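You operate a simulated robot arm through the tools that you are given. There is no shell and no other tool.

You are at the controls of a simulated robot arm. One attempt, no reset.

TASK
Set up the card's flex test and run it to the end.
Fine: sample in the arm, clip shut, weight on the pan, cover shut. Set down upright: what you pick out.
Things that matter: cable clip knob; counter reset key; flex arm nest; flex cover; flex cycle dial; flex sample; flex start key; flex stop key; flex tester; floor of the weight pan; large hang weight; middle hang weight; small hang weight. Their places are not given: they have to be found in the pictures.

The check looks at the end state, three seconds after you hand in, the way a careful person would. Anything else that was tipped, shoved, dropped, spilled or broken makes it a failure. Lids that push on must go on centred and level and be pressed home; caps that screw on are set level and turned clockwise until they are tight.

THE ROBOT
A 7-joint arm with a two-finger parallel gripper, fixed in place. Base frame: the origin is at the foot of the arm, x ahead of it, y to its left, z up. Readings come in mm, rad, newtons and seconds.
With the tool pointing down near the work surface it reaches from about 300 to 720 mm from the base axis. Its first joint turns from -2.897 to 2.897 rad. Payload 3.43 kg.
Tool frame: the origin (TCP) lies between the finger pads and is the grasp point; the fingertips stand 34 mm ahead of it; z points along the fingers, y is the line along which they close. The gripper opens to 128 mm. The fingers are 24 mm wide and 12 mm thick; the gripper's body (48 by 130 mm) begins 96 mm behind the TCP.
Orientation is that of the tool frame in the base frame, as a unit quaternion [x, y, z, w]. With the fingers straight down and closing along the base's y, the tool's x points along the base's -x, its y along +y and its z along -z.

THE INTERFACE
- The arm moves only by the tool nudge_tool. Its argument "rows" is a list of rows, each a list of 7 numbers: the shift along the base's x, y, z in units of 250 mm (1.0 is 250 mm), then the turn, a rotation vector about the base's x, y, z in units of 60 degrees (1.0 is 60 degrees), then the finger opening in mm, from 0 to 128. In form: [[dx, dy, dz, wx, wy, wz, hand], ...]. A call has 1 to 20 rows; each row is the pose to reach, as a shift and turn from the pose commanded when the call began. A call with a number of a shift or a turn outside -1 to 1 is refused whole. Rows are played at 5 a second. More than 50 mm and 0.15 rad between two rows, or a gripper value outside its range, and nothing of the call is played. A pose out of reach is approached as far as the arm can. The call stops where the force on the tool passes 90 N (or 10 N more than at its start, if that is more) or the arm is blocked; 0.2 s more then pass. The fingers move at their own pace (about 108 mm/s each) and stop on an object; they squeeze with about 28 N. The grip force told is the motor's: it shows also when the fingers shut on nothing. Time passes only in rows, and 0.2 s behind the last, so rows that repeat a pose let the fingers close. It gives the time, the measured TCP pose, the force on the tool (base axes), the opening and the grip force at its end, in the units of the frame above (readings bear some noise), with the torque about the TCP (base axes, N m) and any sound that the robot's microphone picked up, and new pictures: "views" is both (left out), scene, wrist or none.
- Cameras (640 x 400 px; columns grow to the right, rows downward): "scene" is fixed at [414.5, -494.8, 1492.4]; the picture's right is [0.96, -0.26, 0.00], its down [-0.11, -0.40, -0.91] and it looks along [0.24, 0.88, -0.41] (base axes); focal length 363 px, centre (320, 200). "wrist" rides on the gripper at [76, -11, -160] in the tool frame; the picture's right is [0.15, 0.99, 0.00], its down [-0.88, 0.13, -0.46] and it looks along [-0.45, 0.07, 0.89] (tool axes); focal length 234 px, centre (320, 200).
- lift_body(by): slides the trunk up (or, below 0, down) by that many mm; the arm rides with it, the base frame stays. It gives what a move gives, with no picture.
- measure_at(camera, pixels): for up to 12 pixels [column, row] of the newest picture of that camera ("zoom" is the newest enlarged one), the place [x, y, z] in the base frame of the surface seen there, good to about 3 mm, but the place of the scene camera against the robot may be out by one fixed shift of up to 18 mm in any direction. No time passes.
- close_up(camera, box): a new picture of the part [left, top, right, bottom] of that camera's present view, enlarged. No time passes.
- job_done(): hands the job in; it is judged then, once.

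Unless the task says otherwise, let go and move clear before handing in.

The tools are called after ">>>" as a command line: name --pt "numbers of a row" for each row, then --argument value for the rest, lists and objects as JSON in quotes. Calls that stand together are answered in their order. nudge_tool: Moves the arm, as the interface text tells. Its arguments: {"type":"object","properties":{"rows":{"type":"array","items":{"type":"array","items":{"type":"number"}}},"views":{"type":"string","enum":["both","scene","wrist","none"]}},"required":["rows"]} The other tools are called the same way: lift_body (by) slides the trunk up or down; measure_at (camera, pixels) gives the place of the surface under pixels of a picture; close_up (camera, box) takes an enlarged picture of a part of a camera's view; job_done () hands the job in.

At the start:

```text
time_s: 0.0
position: [325.5, 271.4, 1307.7]
orientation: [0.0, 1.0, -0.001, 0.0]
ft_force: [-0.2, 0.9, -0.5]
ft_torque: [-0.02, 0.02, -0.03]
width: 127.9
finger_force: 0.0
trunk travel left (down, up): [-275.0, 49.0]
```

scene: 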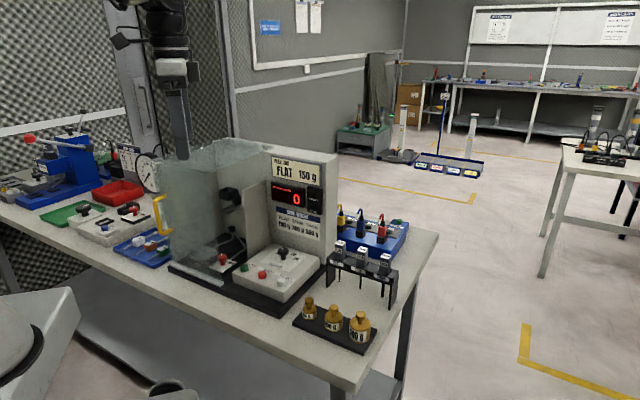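
wrist: 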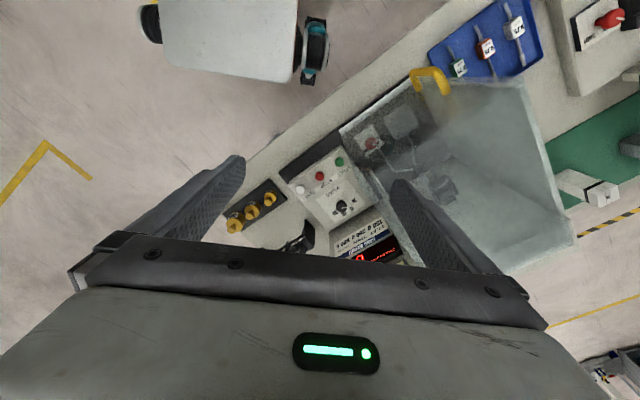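

The scene picture shows the flex tester around (250,220), with its card "FLAT 150 g" at (293,168), a transparent cover, and three brass weights at (310,310)-(360,325). I'll take enlarged views of the card and the parts before I move.

>>> close_up --camera "scene" --box '[260, 140, 350, 250]'

>>> close_up --camera "scene" --box '[150, 130, 340, 320]'

>>> close_up --camera "scene" --box '[280, 190, 440, 360]'

>>> close_up --camera "wrist" --box '[220, 50, 540, 280]'

```text
3.64 times, centred on (305, 195) of scene
```

zoom: 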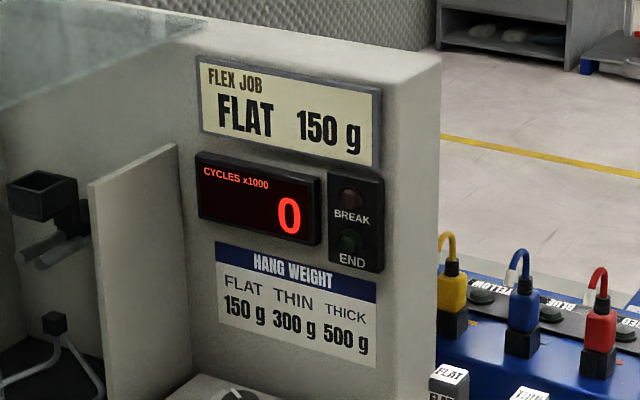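

```text
2.11 times, centred on (245, 225) of scene
```

zoom: 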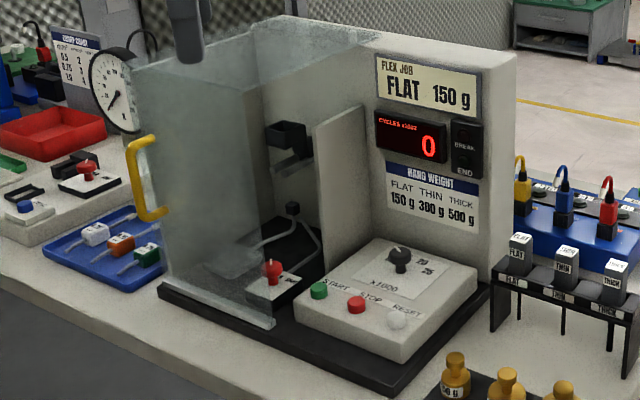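

```text
2.35 times, centred on (360, 275) of scene
```

zoom: 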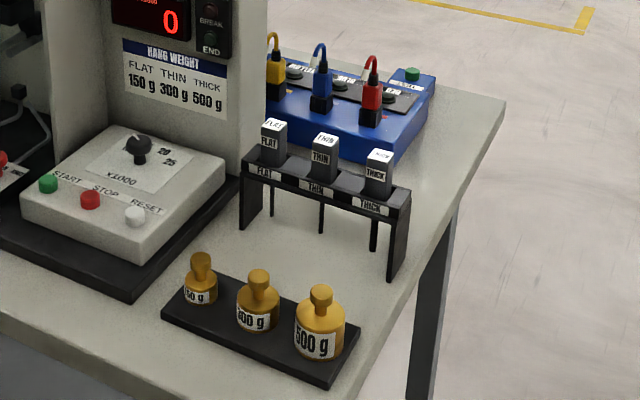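

```text
1.74 times, centred on (380, 165) of wrist
```

zoom: 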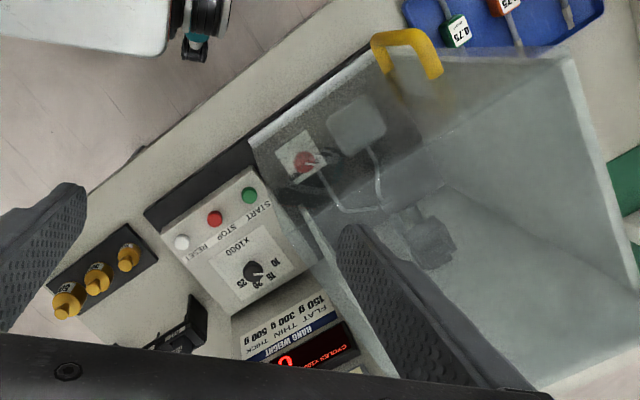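

The card reads "FLAT 150 g", and the table pairs FLAT with 150 g. The cover with the yellow handle sits over the left bay. I'll look closer at the dial, the bay and the rack.

>>> close_up --camera "scene" --box '[235, 230, 325, 305]'

>>> close_up --camera "scene" --box '[150, 170, 270, 290]'

>>> close_up --camera "wrist" --box '[340, 70, 500, 230]'

>>> close_up --camera "wrist" --box '[220, 140, 400, 270]'

>>> close_up --camera "scene" --box '[150, 120, 280, 200]'

```text
5.33 times, centred on (280, 268) of scene
```

zoom: 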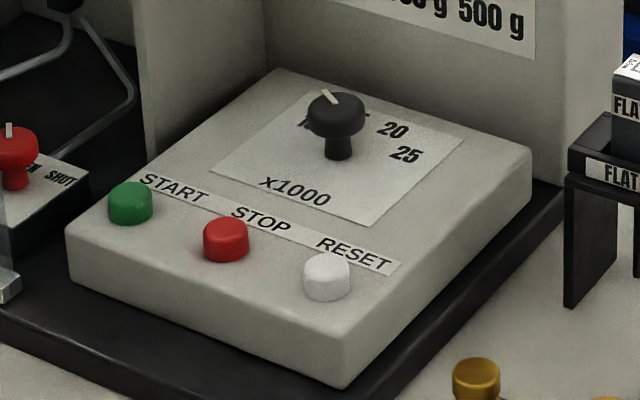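

```text
3.33 times, centred on (210, 230) of scene
```

zoom: 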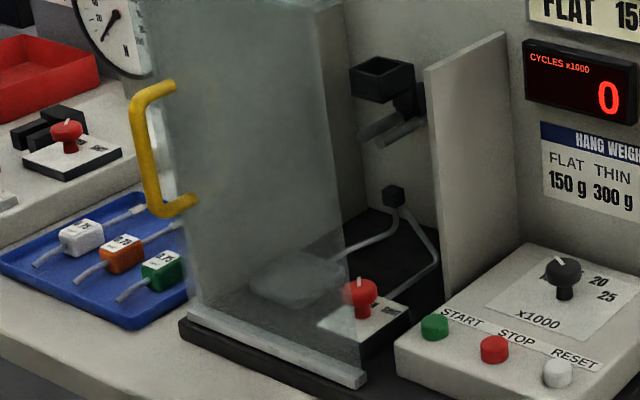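

```text
2.50 times, centred on (420, 150) of wrist
```

zoom: 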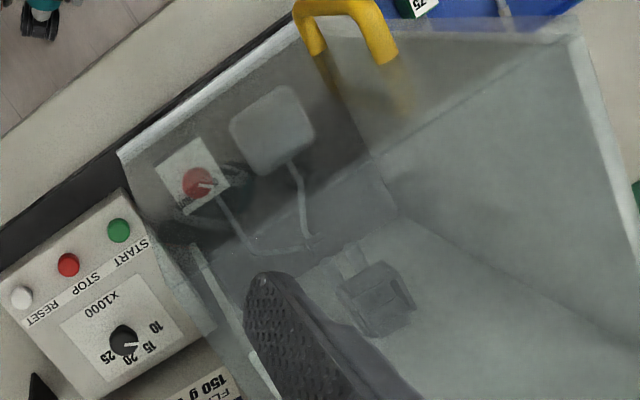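

```text
3.08 times, centred on (310, 205) of wrist
```

zoom: 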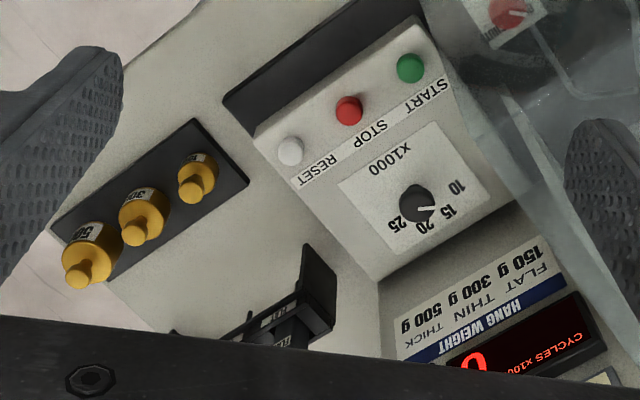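

```text
4.92 times, centred on (215, 160) of scene
```

zoom: 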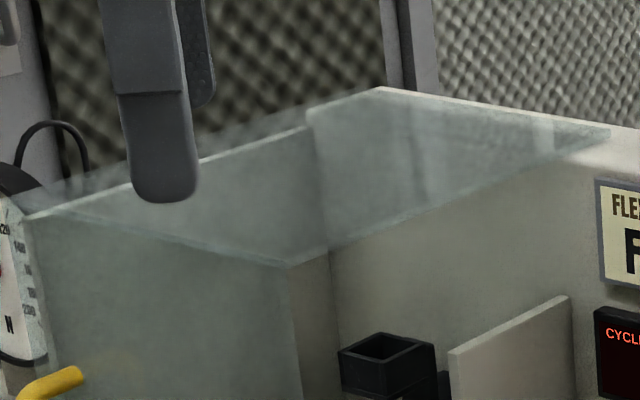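

The card shows no cycle number, and the dial seems to point at 15. I'll check the other labels in view for a cycle count, and measure the tester's main points.

>>> close_up --camera "scene" --box '[265, 148, 330, 190]'

>>> close_up --camera "scene" --box '[0, 110, 180, 260]'

>>> close_up --camera "scene" --box '[240, 0, 340, 80]'

>>> measure_at --camera "scene" --pixels '[[160, 200], [168, 268], [240, 300], [256, 271], [262, 275], [284, 288], [283, 250], [310, 300], [335, 312], [360, 318], [341, 245], [385, 258]]'

>>> measure_at --camera "wrist" --pixels '[[433, 72], [301, 188], [320, 175], [339, 161], [342, 206], [233, 226], [252, 212], [268, 198], [299, 236], [370, 143], [400, 120], [366, 250]]'

```text
9.52 times, centred on (298, 169) of scene
```

zoom: 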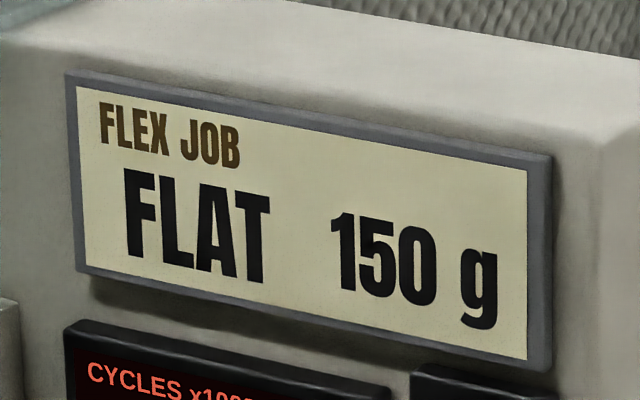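

```text
2.67 times, centred on (90, 185) of scene
```

zoom: 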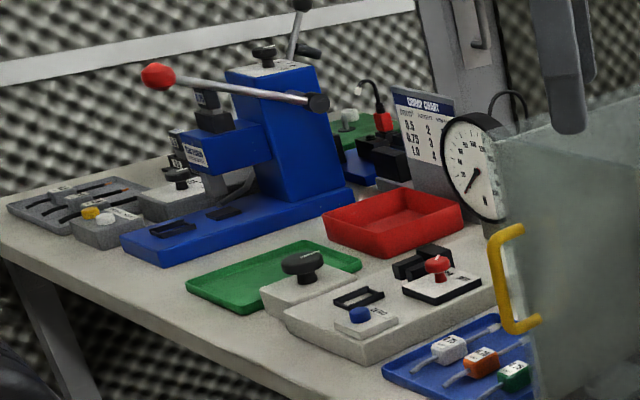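

```text
5.00 times, centred on (290, 40) of scene
```

zoom: 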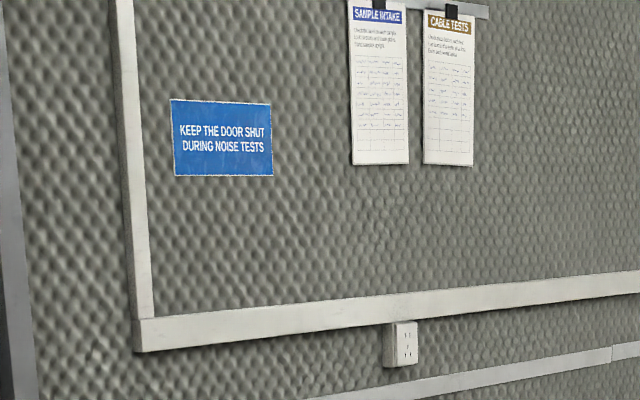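

```text
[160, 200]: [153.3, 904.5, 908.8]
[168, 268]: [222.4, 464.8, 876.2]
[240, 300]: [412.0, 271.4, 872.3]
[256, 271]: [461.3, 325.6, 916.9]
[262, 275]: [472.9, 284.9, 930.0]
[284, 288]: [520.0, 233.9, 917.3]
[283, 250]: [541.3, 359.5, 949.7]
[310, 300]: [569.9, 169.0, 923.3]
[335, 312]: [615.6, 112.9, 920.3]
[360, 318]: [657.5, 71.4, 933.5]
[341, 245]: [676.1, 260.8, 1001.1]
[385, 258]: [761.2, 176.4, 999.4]
```

```text
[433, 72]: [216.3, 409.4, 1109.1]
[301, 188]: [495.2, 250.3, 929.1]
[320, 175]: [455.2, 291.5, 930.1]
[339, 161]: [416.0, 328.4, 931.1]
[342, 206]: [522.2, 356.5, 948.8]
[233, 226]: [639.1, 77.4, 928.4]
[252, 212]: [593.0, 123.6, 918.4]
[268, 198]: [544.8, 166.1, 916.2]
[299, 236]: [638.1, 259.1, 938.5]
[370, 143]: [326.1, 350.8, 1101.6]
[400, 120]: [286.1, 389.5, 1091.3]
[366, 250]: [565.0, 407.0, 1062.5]
```

The scene places read about 18 mm high in x against the wrist camera (dial: 541 against 522). I need the cover's shape next, so I'll measure points on the glass and the handle.

>>> close_up --camera "scene" --box '[140, 125, 290, 315]'

>>> measure_at --camera "scene" --pixels '[[157, 166], [163, 180], [175, 180], [190, 180], [205, 180], [208, 174], [180, 230], [200, 250], [220, 270], [230, 285], [158, 215], [170, 234]]'

>>> measure_at --camera "scene" --pixels '[[165, 163], [185, 168], [205, 171], [215, 165], [230, 155], [250, 150], [225, 145], [200, 155], [240, 145], [215, 200], [225, 220], [235, 260]]'

>>> measure_at --camera "wrist" --pixels '[[415, 78], [430, 68], [445, 85], [430, 110], [480, 95], [510, 90], [460, 130], [500, 150], [540, 200], [560, 235], [470, 200], [440, 180]]'

```text
2.11 times, centred on (215, 220) of scene
```

zoom: 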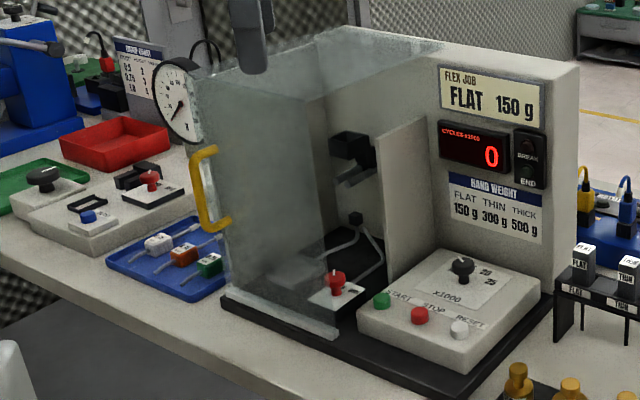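

```text
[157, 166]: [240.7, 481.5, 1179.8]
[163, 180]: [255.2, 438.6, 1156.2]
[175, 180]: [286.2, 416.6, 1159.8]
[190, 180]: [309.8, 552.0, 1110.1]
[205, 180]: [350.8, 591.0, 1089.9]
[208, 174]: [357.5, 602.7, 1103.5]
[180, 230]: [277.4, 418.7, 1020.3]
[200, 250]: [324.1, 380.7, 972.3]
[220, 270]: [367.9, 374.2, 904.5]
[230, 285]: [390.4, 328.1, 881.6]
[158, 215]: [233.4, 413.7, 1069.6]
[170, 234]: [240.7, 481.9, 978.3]
```

```text
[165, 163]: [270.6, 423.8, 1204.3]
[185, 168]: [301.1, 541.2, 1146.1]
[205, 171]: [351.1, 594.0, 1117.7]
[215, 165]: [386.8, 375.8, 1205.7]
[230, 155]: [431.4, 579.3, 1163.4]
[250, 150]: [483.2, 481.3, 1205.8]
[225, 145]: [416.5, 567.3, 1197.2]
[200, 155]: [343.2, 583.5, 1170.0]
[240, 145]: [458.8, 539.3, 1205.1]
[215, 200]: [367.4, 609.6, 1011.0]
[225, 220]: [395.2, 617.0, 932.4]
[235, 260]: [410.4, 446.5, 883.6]
```

```text
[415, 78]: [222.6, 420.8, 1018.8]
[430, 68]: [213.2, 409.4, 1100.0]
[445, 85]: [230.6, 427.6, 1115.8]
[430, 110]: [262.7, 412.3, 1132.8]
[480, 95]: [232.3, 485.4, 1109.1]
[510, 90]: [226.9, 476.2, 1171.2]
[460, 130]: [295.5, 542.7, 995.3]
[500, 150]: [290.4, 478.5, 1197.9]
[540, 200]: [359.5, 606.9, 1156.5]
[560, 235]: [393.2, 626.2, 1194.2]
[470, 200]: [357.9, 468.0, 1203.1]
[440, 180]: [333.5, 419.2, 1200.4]
```

The cover's top is at z≈1205. Its front glass lies near x+y≈680, its left glass near y−x≈259, and the yellow handle is a vertical bar near (215,412,1020–1110). To see how it opens, I'll turn the tool 45° to face the tester, back off and look again.

>>> nudge_tool --pt "-0.05 -0.02 0.03 0 0 0.125 127" --pt "-0.1 -0.04 0.06 0 0 0.25 127" --pt "-0.15 -0.06 0.09 0 0 0.375 127" --pt "-0.2 -0.08 0.12 0 0 0.5 127" --pt "-0.25 -0.1 0.12 0 0 0.625 127" --pt "-0.3 -0.12 0.12 0 0 0.75 127"

```text
time_s: 1.4
position: [251.7, 241.1, 1335.5]
orientation: [-0.381, 0.924, 0.0, -0.004]
ft_force: [-0.4, -0.4, -0.5]
ft_torque: [0.04, 0.01, -0.02]
width: 127.2
finger_force: 0.0
trunk travel left (down, up): [-275.0, 49.0]
```

scene: 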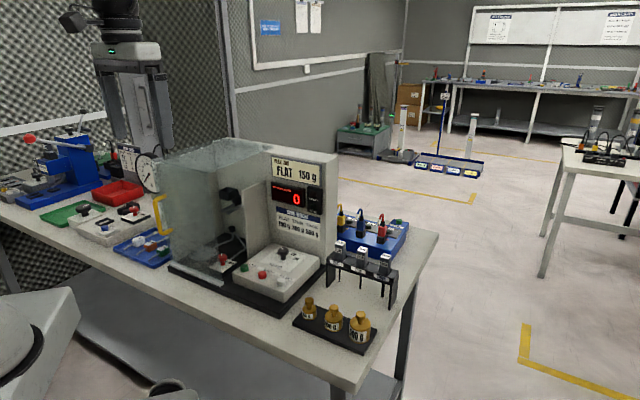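
wrist: 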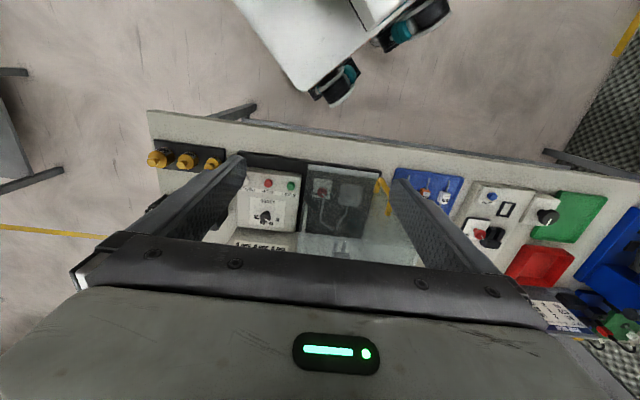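

The wrist camera now faces the tester squarely, with the picture upside down: cover at (340,200), controls at (268,200), weights at (185,160). I'll enlarge that part and look at the cover's edges.

>>> close_up --camera "wrist" --box '[230, 140, 430, 265]'

>>> close_up --camera "scene" --box '[145, 125, 285, 215]'

>>> close_up --camera "scene" --box '[160, 200, 260, 310]'

```text
3.20 times, centred on (330, 202) of wrist
```

zoom: 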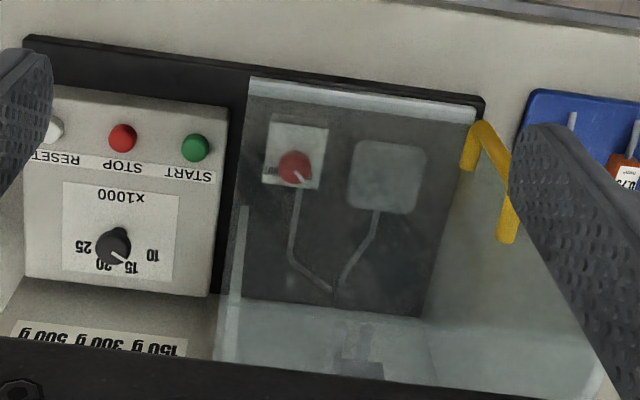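

```text
4.44 times, centred on (215, 170) of scene
```

zoom: 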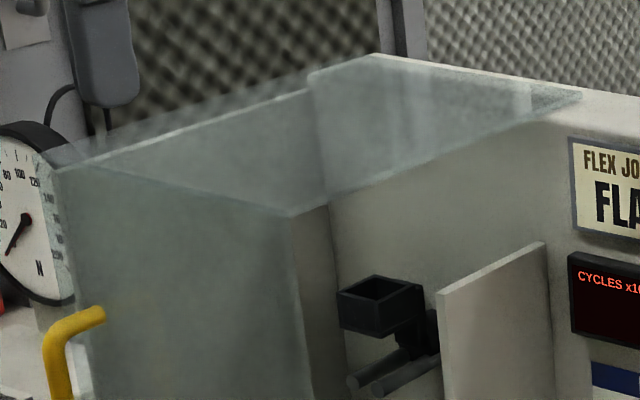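

```text
3.64 times, centred on (210, 255) of scene
```

zoom: 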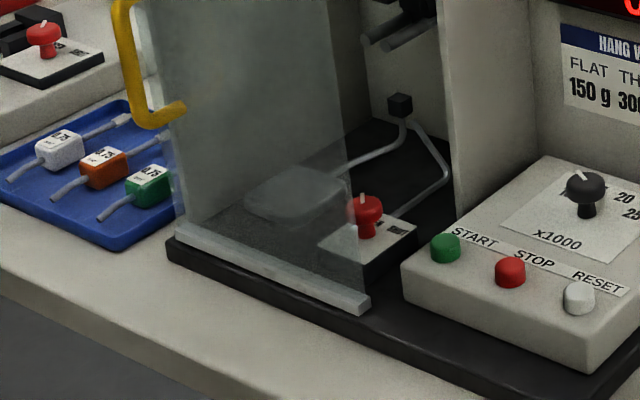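

The front pane carries a bottom rail and a vertical handle near its left edge, with the side and top glass behind it. I'll look for hinges along the edges at high zoom and measure the pane's outline.

>>> close_up --camera "scene" --box '[145, 185, 205, 285]'

>>> close_up --camera "scene" --box '[195, 155, 245, 295]'

>>> close_up --camera "scene" --box '[205, 130, 285, 185]'

>>> measure_at --camera "wrist" --pixels '[[312, 168], [340, 171], [374, 176], [380, 178], [385, 206], [389, 214], [320, 230], [360, 230], [400, 245], [330, 260], [390, 265], [322, 194]]'

>>> measure_at --camera "scene" --pixels '[[222, 283], [218, 281], [195, 270], [172, 260], [300, 152], [236, 138], [275, 147], [210, 173], [221, 278], [213, 210], [216, 230], [211, 190]]'

```text
4.00 times, centred on (175, 235) of scene
```

zoom: 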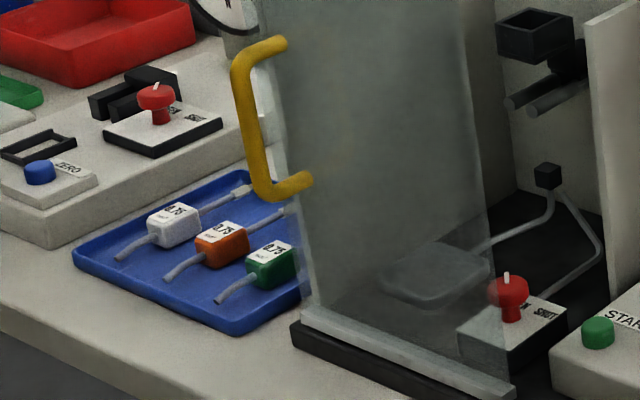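

```text
2.86 times, centred on (220, 225) of scene
```

zoom: 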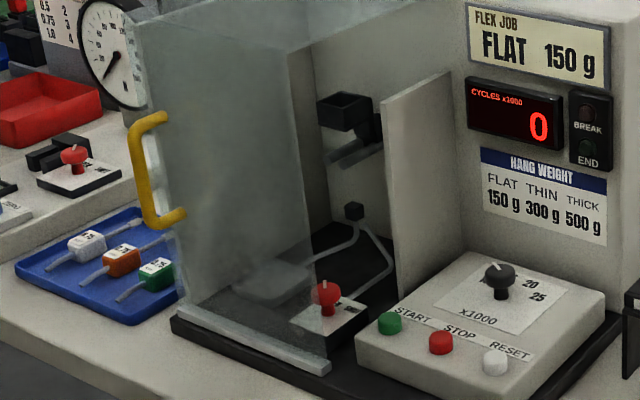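

```text
7.27 times, centred on (245, 158) of scene
```

zoom: 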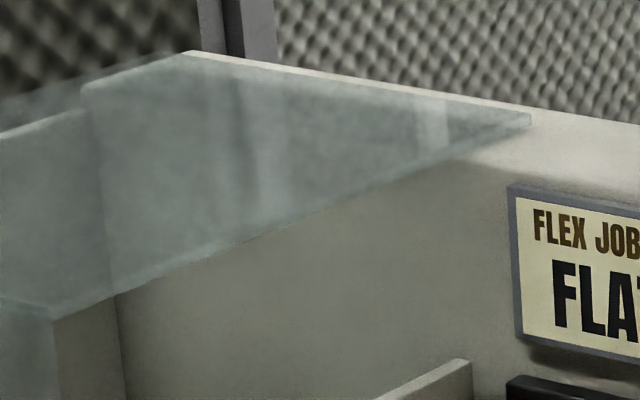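

```text
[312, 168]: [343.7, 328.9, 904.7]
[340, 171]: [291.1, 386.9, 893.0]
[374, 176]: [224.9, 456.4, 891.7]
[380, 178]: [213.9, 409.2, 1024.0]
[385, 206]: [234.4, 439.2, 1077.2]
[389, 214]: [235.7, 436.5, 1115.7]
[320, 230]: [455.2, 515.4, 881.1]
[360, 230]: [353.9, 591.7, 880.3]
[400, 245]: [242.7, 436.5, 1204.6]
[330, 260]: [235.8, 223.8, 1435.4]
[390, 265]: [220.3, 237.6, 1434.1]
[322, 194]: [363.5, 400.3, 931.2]
```

```text
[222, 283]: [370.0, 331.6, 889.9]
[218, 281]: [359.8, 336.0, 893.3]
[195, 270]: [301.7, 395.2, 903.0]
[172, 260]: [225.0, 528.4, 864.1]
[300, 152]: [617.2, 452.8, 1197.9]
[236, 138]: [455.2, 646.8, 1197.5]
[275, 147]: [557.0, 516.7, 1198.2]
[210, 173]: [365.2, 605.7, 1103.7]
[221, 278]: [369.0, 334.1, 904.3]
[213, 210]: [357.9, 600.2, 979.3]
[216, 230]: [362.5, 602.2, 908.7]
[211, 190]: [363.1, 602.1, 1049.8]
```

The cover is an L of front pane (sum x+y≈682, z 885–1205) and top pane (z≈1205) running back to the body top at sum≈1056. It most likely hinges along that rear edge and swings up by the handle, whose rod is near (214,410), z 1020–1115. I'll tilt the tool 45° forward and move near the handle for a closer look.

>>> nudge_tool --pt "-0.045 0.093 -0.08 0.0884 -0.0884 0 60" --pt "-0.09 0.186 -0.18 0.1768 -0.1768 0 60" --pt "-0.134 0.279 -0.28 0.2652 -0.2652 0 60" --pt "-0.18 0.372 -0.38 0.3536 -0.3536 0 60" --pt "-0.224 0.464 -0.48 0.442 -0.442 0 60" --pt "-0.268 0.556 -0.58 0.53 -0.53 0 60"

```text
time_s: 2.5
position: [263.4, 294.5, 1242.2]
orientation: [-0.276, 0.925, 0.107, 0.239]
ft_force: [-0.1, -0.6, 0.2]
ft_torque: [0.02, 0.02, 0.01]
width: 59.8
finger_force: 0.0
trunk travel left (down, up): [-275.0, 49.0]
stopped in row 5: the arm was blocked; the commanded pose is now the measured one
```

scene: 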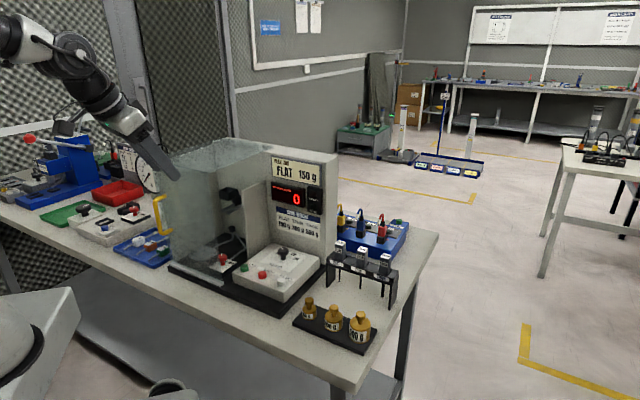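
wrist: 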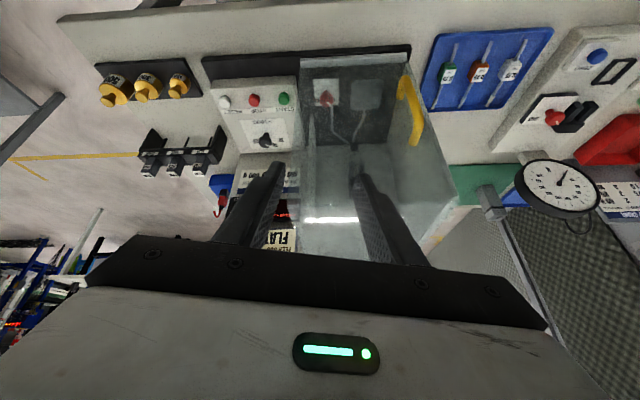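

The arm was blocked on the way, so a 45° tilt is too folded this close in. This view does show the handle well, at (400,85)–(418,140). I'll enlarge it and measure it, together with the rack and the weights.

>>> close_up --camera "wrist" --box '[290, 40, 470, 260]'

>>> measure_at --camera "wrist" --pixels '[[399, 88], [403, 80], [409, 90], [414, 110], [418, 125], [417, 135], [410, 144], [400, 62], [303, 62], [455, 190], [330, 219], [300, 150]]'

>>> measure_at --camera "wrist" --pixels '[[210, 168], [178, 168], [148, 170], [208, 150], [178, 150], [178, 85], [147, 86], [112, 98], [265, 140], [223, 102], [254, 99], [284, 97]]'

```text
1.82 times, centred on (380, 150) of wrist
```

zoom: 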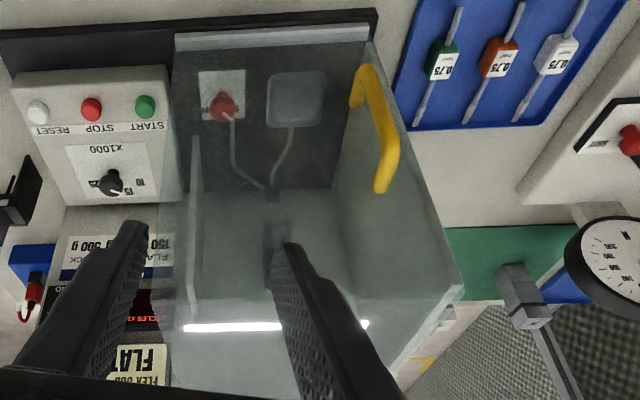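

```text
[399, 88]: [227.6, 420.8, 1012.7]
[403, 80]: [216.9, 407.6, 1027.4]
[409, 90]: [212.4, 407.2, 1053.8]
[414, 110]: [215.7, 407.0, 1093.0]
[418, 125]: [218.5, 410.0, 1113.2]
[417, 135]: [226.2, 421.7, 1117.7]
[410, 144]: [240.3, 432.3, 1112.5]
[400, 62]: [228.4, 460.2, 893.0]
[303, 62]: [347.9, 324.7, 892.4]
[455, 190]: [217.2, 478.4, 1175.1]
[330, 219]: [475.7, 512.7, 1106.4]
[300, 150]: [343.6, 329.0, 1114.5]
```

```text
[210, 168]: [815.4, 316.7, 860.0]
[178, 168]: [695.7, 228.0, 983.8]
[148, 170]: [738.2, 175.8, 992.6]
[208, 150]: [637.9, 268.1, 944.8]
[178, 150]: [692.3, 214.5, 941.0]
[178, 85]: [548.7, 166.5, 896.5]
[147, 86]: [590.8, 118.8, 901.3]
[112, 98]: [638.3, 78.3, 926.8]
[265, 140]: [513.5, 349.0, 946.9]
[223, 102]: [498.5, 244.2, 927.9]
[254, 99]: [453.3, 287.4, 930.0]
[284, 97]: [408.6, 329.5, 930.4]
```

The handle rod stands at about (215,407) with z 1022–1113, and its legs reach the pane at (240,432). I'll bring the tool back to a mild 15° tilt, squared to the tester, above the handle.

>>> nudge_tool --pt "-0.051 0.11 -0.02 -0.0525 0.0386 0.0467 50" --pt "-0.103 0.219 -0.06 -0.105 0.0773 0.0935 50" --pt "-0.154 0.328 -0.11 -0.1575 0.1159 0.1402 50" --pt "-0.2056 0.438 -0.168 -0.21 0.1545 0.1869 50"

```text
time_s: 3.5
position: [208.3, 407.5, 1199.6]
orientation: [-0.385, 0.914, 0.051, 0.121]
ft_force: [-0.2, -1.0, -0.2]
ft_torque: [0.01, 0.04, 0.03]
width: 49.9
finger_force: 0.2
trunk travel left (down, up): [-275.0, 49.0]
```

scene: 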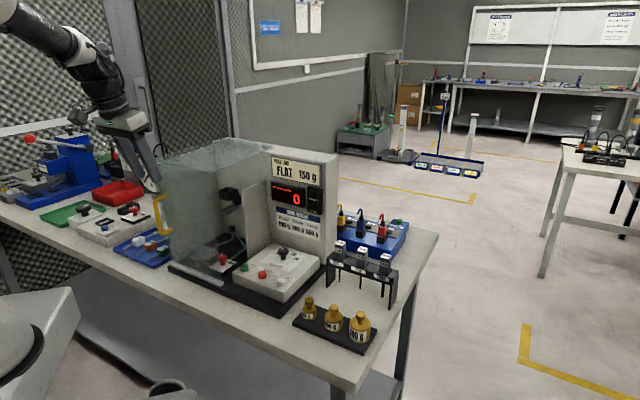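
wrist: 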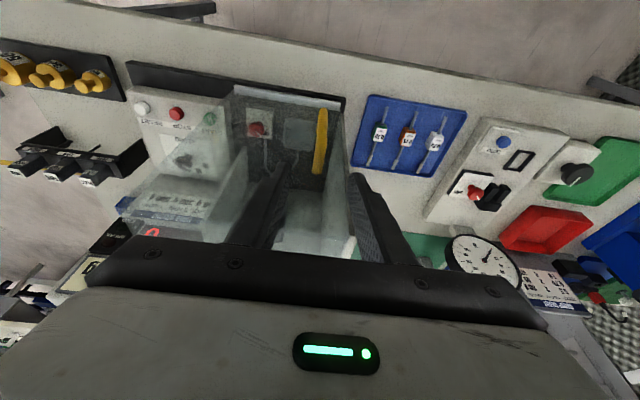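

The handle at (320,140) sits centred between the fingers in the wrist view. I'll check its place once more before going down.

>>> measure_at --camera "wrist" --pixels '[[323, 112], [321, 125], [320, 140], [318, 155], [317, 168], [318, 172], [338, 101], [236, 92], [348, 245], [220, 240], [230, 200], [300, 130]]'

>>> close_up --camera "wrist" --box '[220, 80, 420, 260]'

```text
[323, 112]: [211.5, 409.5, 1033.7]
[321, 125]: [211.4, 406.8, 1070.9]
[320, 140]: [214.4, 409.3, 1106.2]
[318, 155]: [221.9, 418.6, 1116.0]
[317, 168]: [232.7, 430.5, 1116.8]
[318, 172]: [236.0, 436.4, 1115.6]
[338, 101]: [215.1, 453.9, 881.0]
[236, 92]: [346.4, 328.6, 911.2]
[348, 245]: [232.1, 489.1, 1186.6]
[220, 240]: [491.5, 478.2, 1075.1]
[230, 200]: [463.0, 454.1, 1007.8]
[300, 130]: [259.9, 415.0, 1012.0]
```

```text
2.22 times, centred on (320, 170) of wrist
```

zoom: 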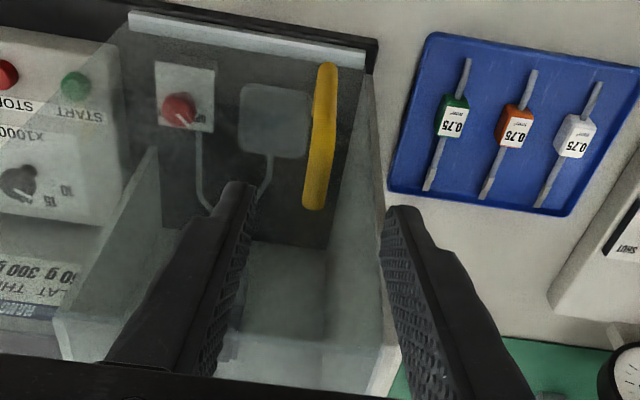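

The rod is confirmed at (212,408). I'll go straight down around it with the fingers open 50 mm, then check.

>>> nudge_tool --pt "0 0.003 -0.14 0 0 0 50" --pt "-0.002 0.005 -0.28 0 0 0 50" --pt "-0.004 0.007 -0.434 0 0 0 50" --pt "-0.004 0.007 -0.434 0 0 0 50"

```text
time_s: 4.5
position: [206.4, 408.6, 1089.5]
orientation: [-0.384, 0.914, 0.051, 0.12]
ft_force: [0.2, -0.6, 0.8]
ft_torque: [-0.02, -0.01, -0.03]
width: 50.0
finger_force: 0.1
trunk travel left (down, up): [-275.0, 49.0]
```

scene: 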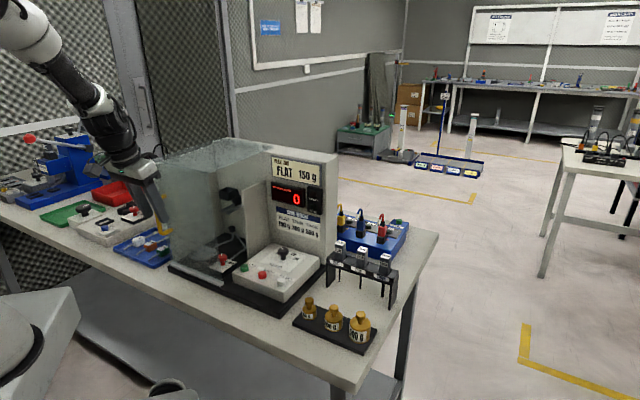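
wrist: 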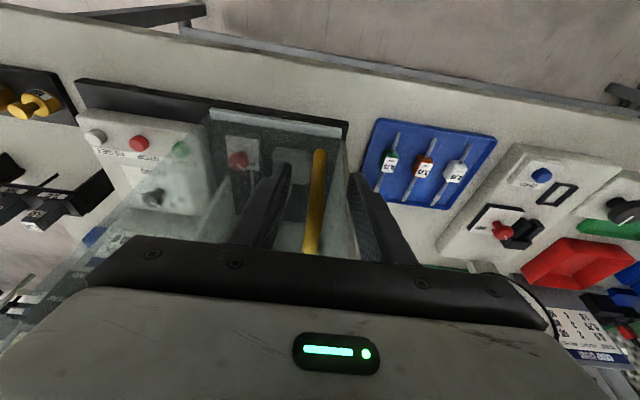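

The rod lies between the fingers at (316,190), about 4 mm off the middle along the closing line. I'll correct that and close on it.

>>> nudge_tool --pt "0.0112 -0.0112 0 0 0 0 40" --pt "0.0112 -0.0112 0 0 0 0 20" --pt "0.0112 -0.0112 0 0 0 0 5" --pt "0.0112 -0.0112 0 0 0 0 5" --pt "0.0112 -0.0112 0 0 0 0 5"

```text
time_s: 5.7
position: [211.4, 405.2, 1089.5]
orientation: [-0.384, 0.914, 0.051, 0.12]
ft_force: [0.5, 0.0, -2.6]
ft_torque: [0.3, -0.47, -0.01]
width: 11.8
finger_force: 44.9
trunk travel left (down, up): [-275.0, 49.0]
```

scene: 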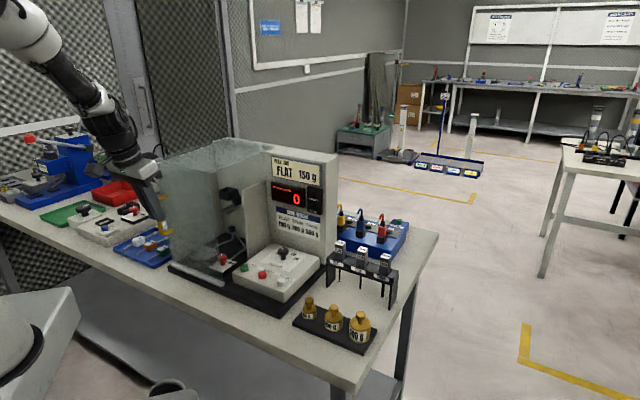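
wrist: 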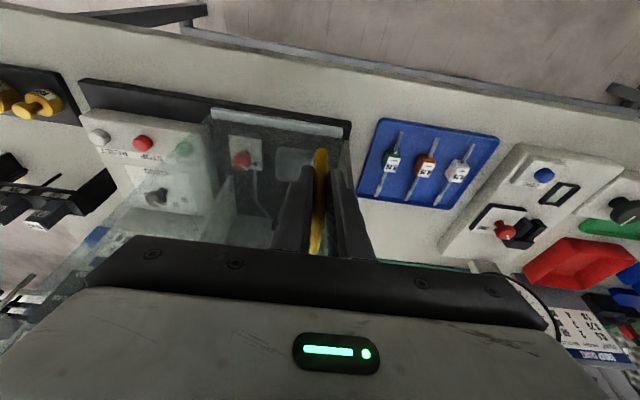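

I have the rod gripped (11.8 mm). I'll try a first small arc, about 4° about the assumed rear-top hinge, moving up 20 mm and out 8 mm, and read the force.

>>> nudge_tool --pt "-0.0057 -0.0057 0.021 0 0 0 5" --pt "-0.0116 -0.0116 0.0425 0 0 0 5" --pt "-0.0175 -0.0175 0.064 0 0 0 5" --pt "-0.0232 -0.0232 0.085 0 0 0 5"

```text
time_s: 6.7
position: [207.8, 398.5, 1107.0]
orientation: [-0.383, 0.915, 0.049, 0.116]
ft_force: [9.7, 9.2, -28.1]
ft_torque: [0.12, -0.18, -0.02]
width: 11.6
finger_force: 45.2
trunk travel left (down, up): [-275.0, 49.0]
```

scene: 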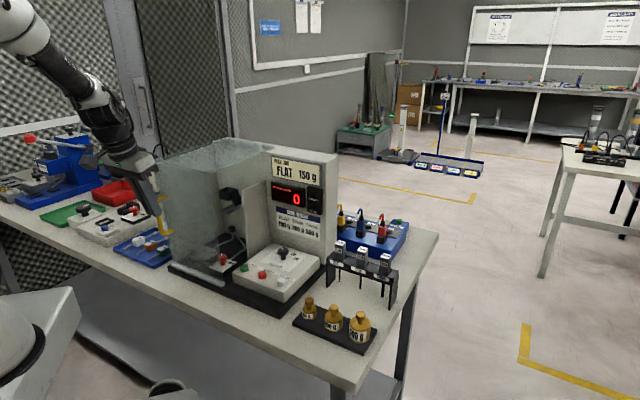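
wrist: 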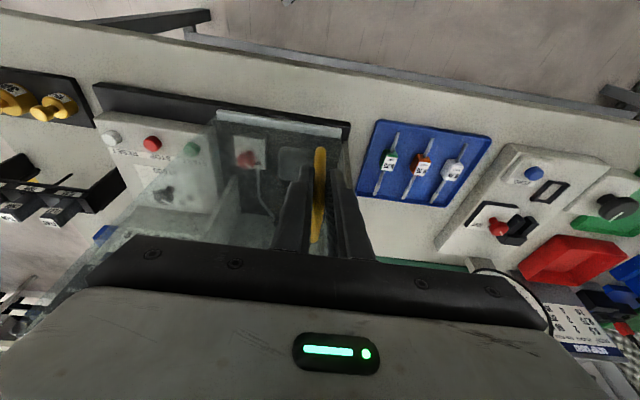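

The force shows about 28 N down and 13 N inward. I need to see whether the cover moved or the fingers slid on the rod, so I'll zoom in on the bottom rail and the handle.

>>> close_up --camera "scene" --box '[145, 185, 245, 300]'

>>> close_up --camera "scene" --box '[145, 125, 285, 215]'

>>> measure_at --camera "scene" --pixels '[[222, 283], [218, 281], [195, 270], [180, 263]]'

>>> measure_at --camera "wrist" --pixels '[[220, 115], [280, 122], [340, 131], [321, 155]]'

```text
3.48 times, centred on (195, 242) of scene
```

zoom: 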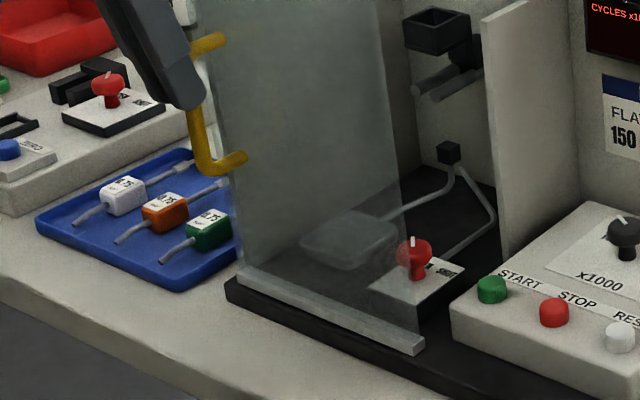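

```text
4.44 times, centred on (215, 170) of scene
```

zoom: 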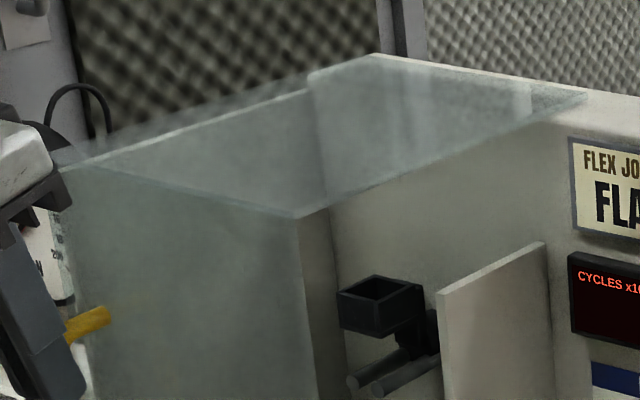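

```text
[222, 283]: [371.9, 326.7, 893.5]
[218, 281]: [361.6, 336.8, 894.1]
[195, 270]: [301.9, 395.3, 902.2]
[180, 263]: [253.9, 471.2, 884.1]
```

```text
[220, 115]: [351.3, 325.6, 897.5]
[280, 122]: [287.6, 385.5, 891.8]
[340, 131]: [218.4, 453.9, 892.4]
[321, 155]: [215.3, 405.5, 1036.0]
```

Comparing the zooms, the handle did not rise. The whole cover, including the rear top corner, moved about 4 mm to the right with my small sideways correction, so it slides sideways along the front rail. I'll ease the pull off and slide it right by 40 mm to test.

>>> nudge_tool --pt "0.0232 0.0232 -0.04 0 0 0 5" --pt "0.0232 0.0232 -0.04 0 0 0 5" --pt "0.08 -0.0336 -0.04 0 0 0 5" --pt "0.1363 -0.0899 -0.04 0 0 0 5" --pt "0.1363 -0.0899 -0.04 0 0 0 5"

```text
time_s: 7.9
position: [236.8, 375.2, 1103.1]
orientation: [-0.384, 0.914, 0.052, 0.122]
ft_force: [-12.5, -13.9, 26.7]
ft_torque: [-0.07, -0.14, -0.02]
width: 11.8
finger_force: 45.0
trunk travel left (down, up): [-275.0, 49.0]
```

scene: 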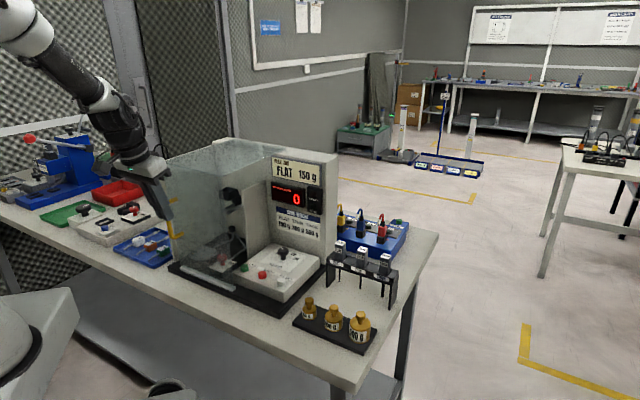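
wrist: 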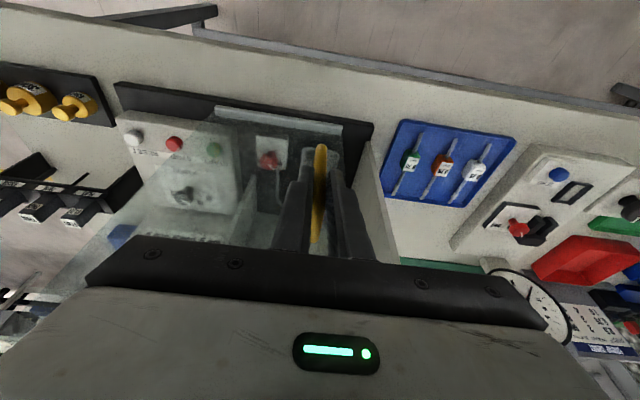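

The cover slides right with the handle; the rod is now at (237,375). Before going on, I'll check that the rail's right end will clear the 150 g weight and its tray by measuring both.

>>> measure_at --camera "wrist" --pixels '[[218, 110], [280, 118], [338, 126], [118, 85], [372, 126], [112, 120], [100, 98], [75, 100], [110, 125], [60, 118], [128, 148], [240, 175]]'

>>> close_up --camera "wrist" --box '[0, 40, 360, 260]'

>>> close_up --camera "scene" --box '[150, 190, 390, 360]'

>>> measure_at --camera "scene" --pixels '[[293, 321], [320, 303], [361, 353], [377, 329], [306, 318], [255, 312], [325, 265], [234, 297], [288, 308]]'

```text
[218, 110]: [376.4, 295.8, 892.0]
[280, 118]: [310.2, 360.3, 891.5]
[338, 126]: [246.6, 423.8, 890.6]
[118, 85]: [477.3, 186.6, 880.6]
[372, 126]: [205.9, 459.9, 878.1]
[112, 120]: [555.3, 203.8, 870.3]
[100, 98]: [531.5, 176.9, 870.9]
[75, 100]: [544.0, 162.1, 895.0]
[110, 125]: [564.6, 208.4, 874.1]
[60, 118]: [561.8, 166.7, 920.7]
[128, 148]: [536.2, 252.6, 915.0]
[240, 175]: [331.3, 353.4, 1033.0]
```

```text
1.78 times, centred on (180, 150) of wrist
```

zoom: 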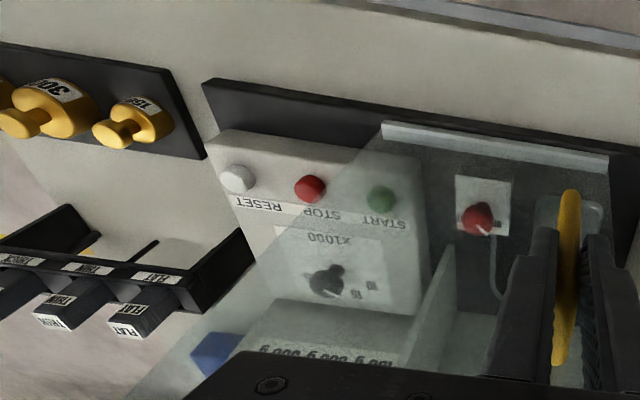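

```text
2.35 times, centred on (270, 275) of scene
```

zoom: 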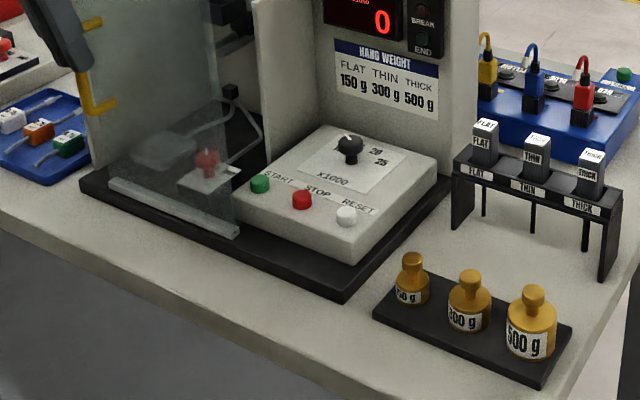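

```text
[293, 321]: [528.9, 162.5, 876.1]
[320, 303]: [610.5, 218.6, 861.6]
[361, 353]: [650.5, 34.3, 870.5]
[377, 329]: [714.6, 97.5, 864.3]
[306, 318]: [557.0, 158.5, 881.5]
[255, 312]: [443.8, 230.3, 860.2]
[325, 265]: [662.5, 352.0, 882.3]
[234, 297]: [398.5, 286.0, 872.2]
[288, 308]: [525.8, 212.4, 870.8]
```

The base slab's right end is at about (477,187), and the rail's right end is at (376,296), so about 149 mm of slab is left and the weights lie beyond it. I'll slide on by 100 mm with the strain eased off.

>>> nudge_tool --pt "-0.006 -0.006 0.01 0 0 0 5" --pt "0.0647 -0.0767 0.01 0 0 0 5" --pt "0.1354 -0.1474 0.01 0 0 0 5" --pt "0.2061 -0.2181 0.01 0 0 0 5" --pt "0.2768 -0.2888 0.01 0 0 0 5" --pt "0.2768 -0.2888 0.01 0 0 0 5"

```text
time_s: 9.3
position: [306.6, 306.0, 1103.4]
orientation: [-0.383, 0.914, 0.05, 0.121]
ft_force: [-5.1, -6.8, 9.4]
ft_torque: [-0.84, 0.78, -0.03]
width: 11.6
finger_force: 45.3
trunk travel left (down, up): [-275.0, 49.0]
```

scene: 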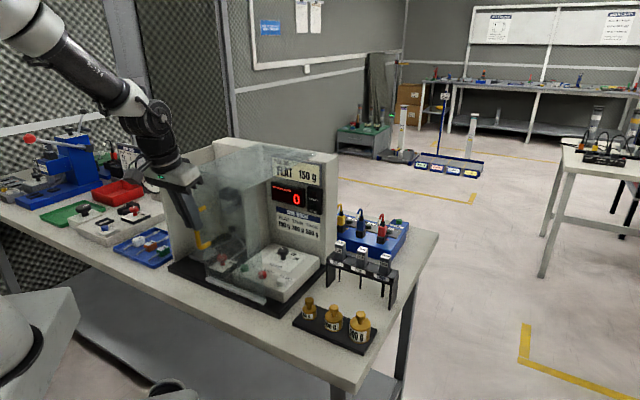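
wrist: 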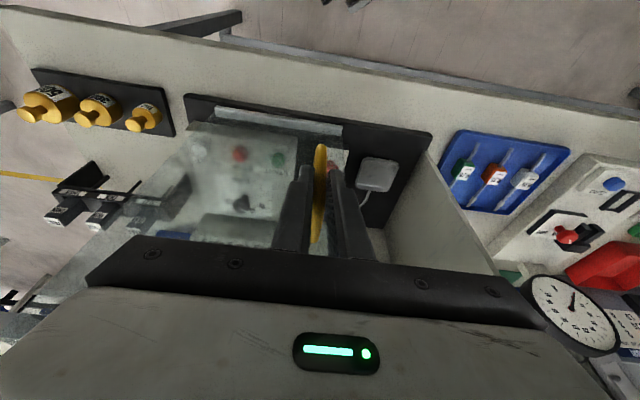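

The cover is about 140 mm open and the bay now shows on the left. I'll slide a further 40 mm in small steps and watch for an end stop.

>>> nudge_tool --pt "0.028 -0.0283 0.004 0 0 0 5" --pt "0.0565 -0.0566 0.004 0 0 0 5" --pt "0.085 -0.0849 0.004 0 0 0 5" --pt "0.113 -0.1132 0.004 0 0 0 5" --pt "0.113 -0.1132 0.004 0 0 0 5"

```text
time_s: 10.5
position: [335.6, 277.2, 1103.6]
orientation: [-0.383, 0.915, 0.05, 0.118]
ft_force: [0.8, -0.6, -31.3]
ft_torque: [-0.23, -0.08, -0.04]
width: 11.9
finger_force: 44.9
trunk travel left (down, up): [-275.0, 49.0]
```

scene: 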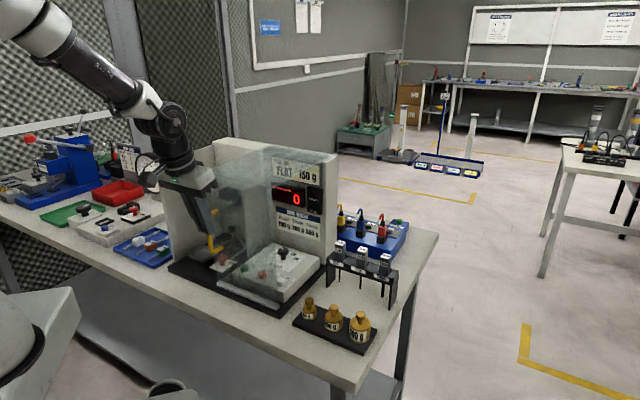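
wrist: 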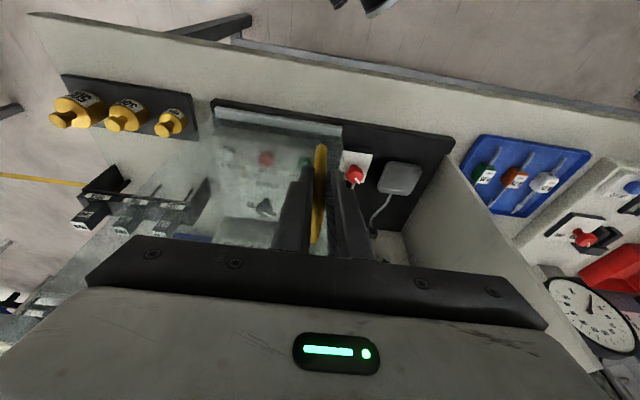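

The cover is about 181 mm open with no sideways resistance yet. I'll ease the vertical strain and push on a little to find the end stop.

>>> nudge_tool --pt "0 0 -0.012 0 0 0 5" --pt "0.0141 -0.0141 -0.012 0 0 0 5" --pt "0.0283 -0.0283 -0.012 0 0 0 5" --pt "0.0424 -0.0424 -0.012 0 0 0 5" --pt "0.0424 -0.0424 -0.012 0 0 0 5" --views "both"

```text
time_s: 11.7
position: [346.4, 265.3, 1103.1]
orientation: [-0.384, 0.914, 0.051, 0.12]
ft_force: [-9.0, -9.2, 4.2]
ft_torque: [-1.02, 0.86, -0.03]
width: 12.0
finger_force: 44.8
trunk travel left (down, up): [-275.0, 49.0]
```

scene: 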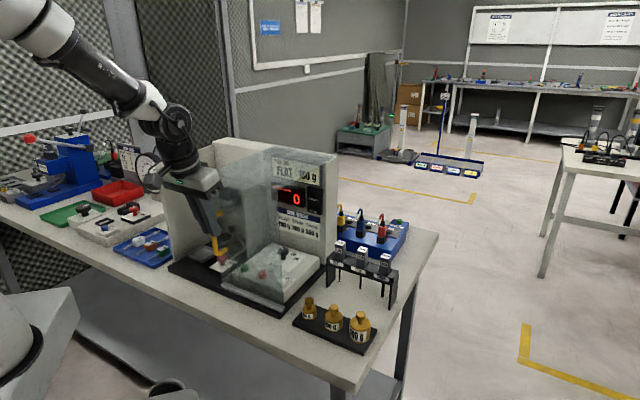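
wrist: 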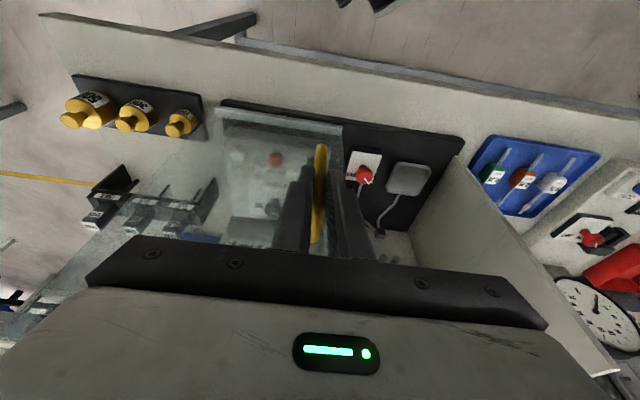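

It has moved on to about 197 mm. I'll check the rail's right end against the slab's end before going any further.

>>> measure_at --camera "wrist" --pixels '[[217, 113], [225, 102], [338, 130], [342, 122], [362, 172], [408, 180], [380, 232], [180, 120], [175, 135], [247, 160], [365, 250], [465, 140]]'

>>> close_up --camera "wrist" --box '[320, 100, 480, 260]'

>>> close_up --camera "scene" --box '[160, 130, 340, 310]'

```text
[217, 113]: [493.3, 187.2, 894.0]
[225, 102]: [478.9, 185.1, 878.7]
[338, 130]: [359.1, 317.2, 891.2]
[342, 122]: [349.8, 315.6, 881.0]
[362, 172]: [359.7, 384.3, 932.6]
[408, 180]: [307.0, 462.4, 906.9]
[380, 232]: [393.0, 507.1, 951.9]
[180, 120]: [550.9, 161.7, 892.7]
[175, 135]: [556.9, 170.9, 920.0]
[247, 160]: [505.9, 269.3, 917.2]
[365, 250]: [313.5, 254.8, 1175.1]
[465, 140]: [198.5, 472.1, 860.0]
```

```text
2.50 times, centred on (400, 180) of wrist
```

zoom: 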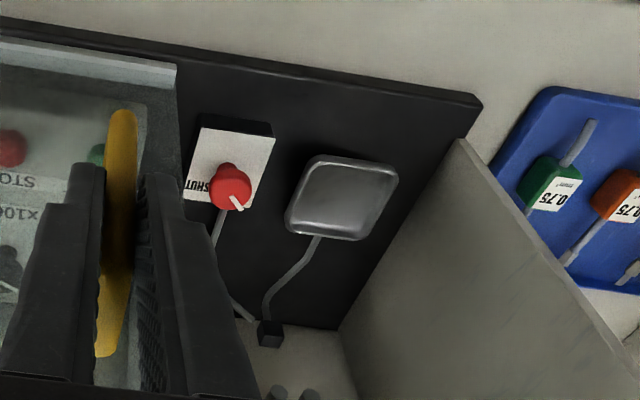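

```text
2.22 times, centred on (250, 220) of scene
```

zoom: 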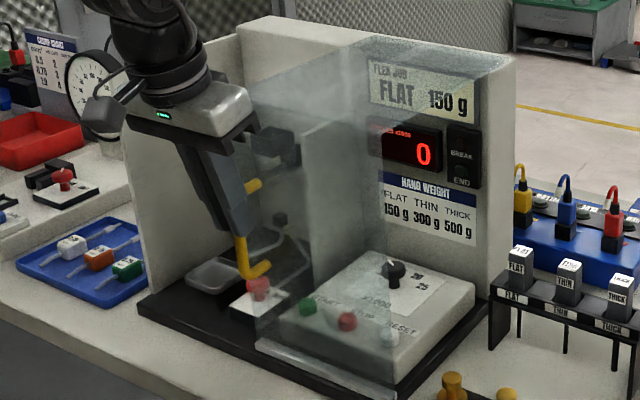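

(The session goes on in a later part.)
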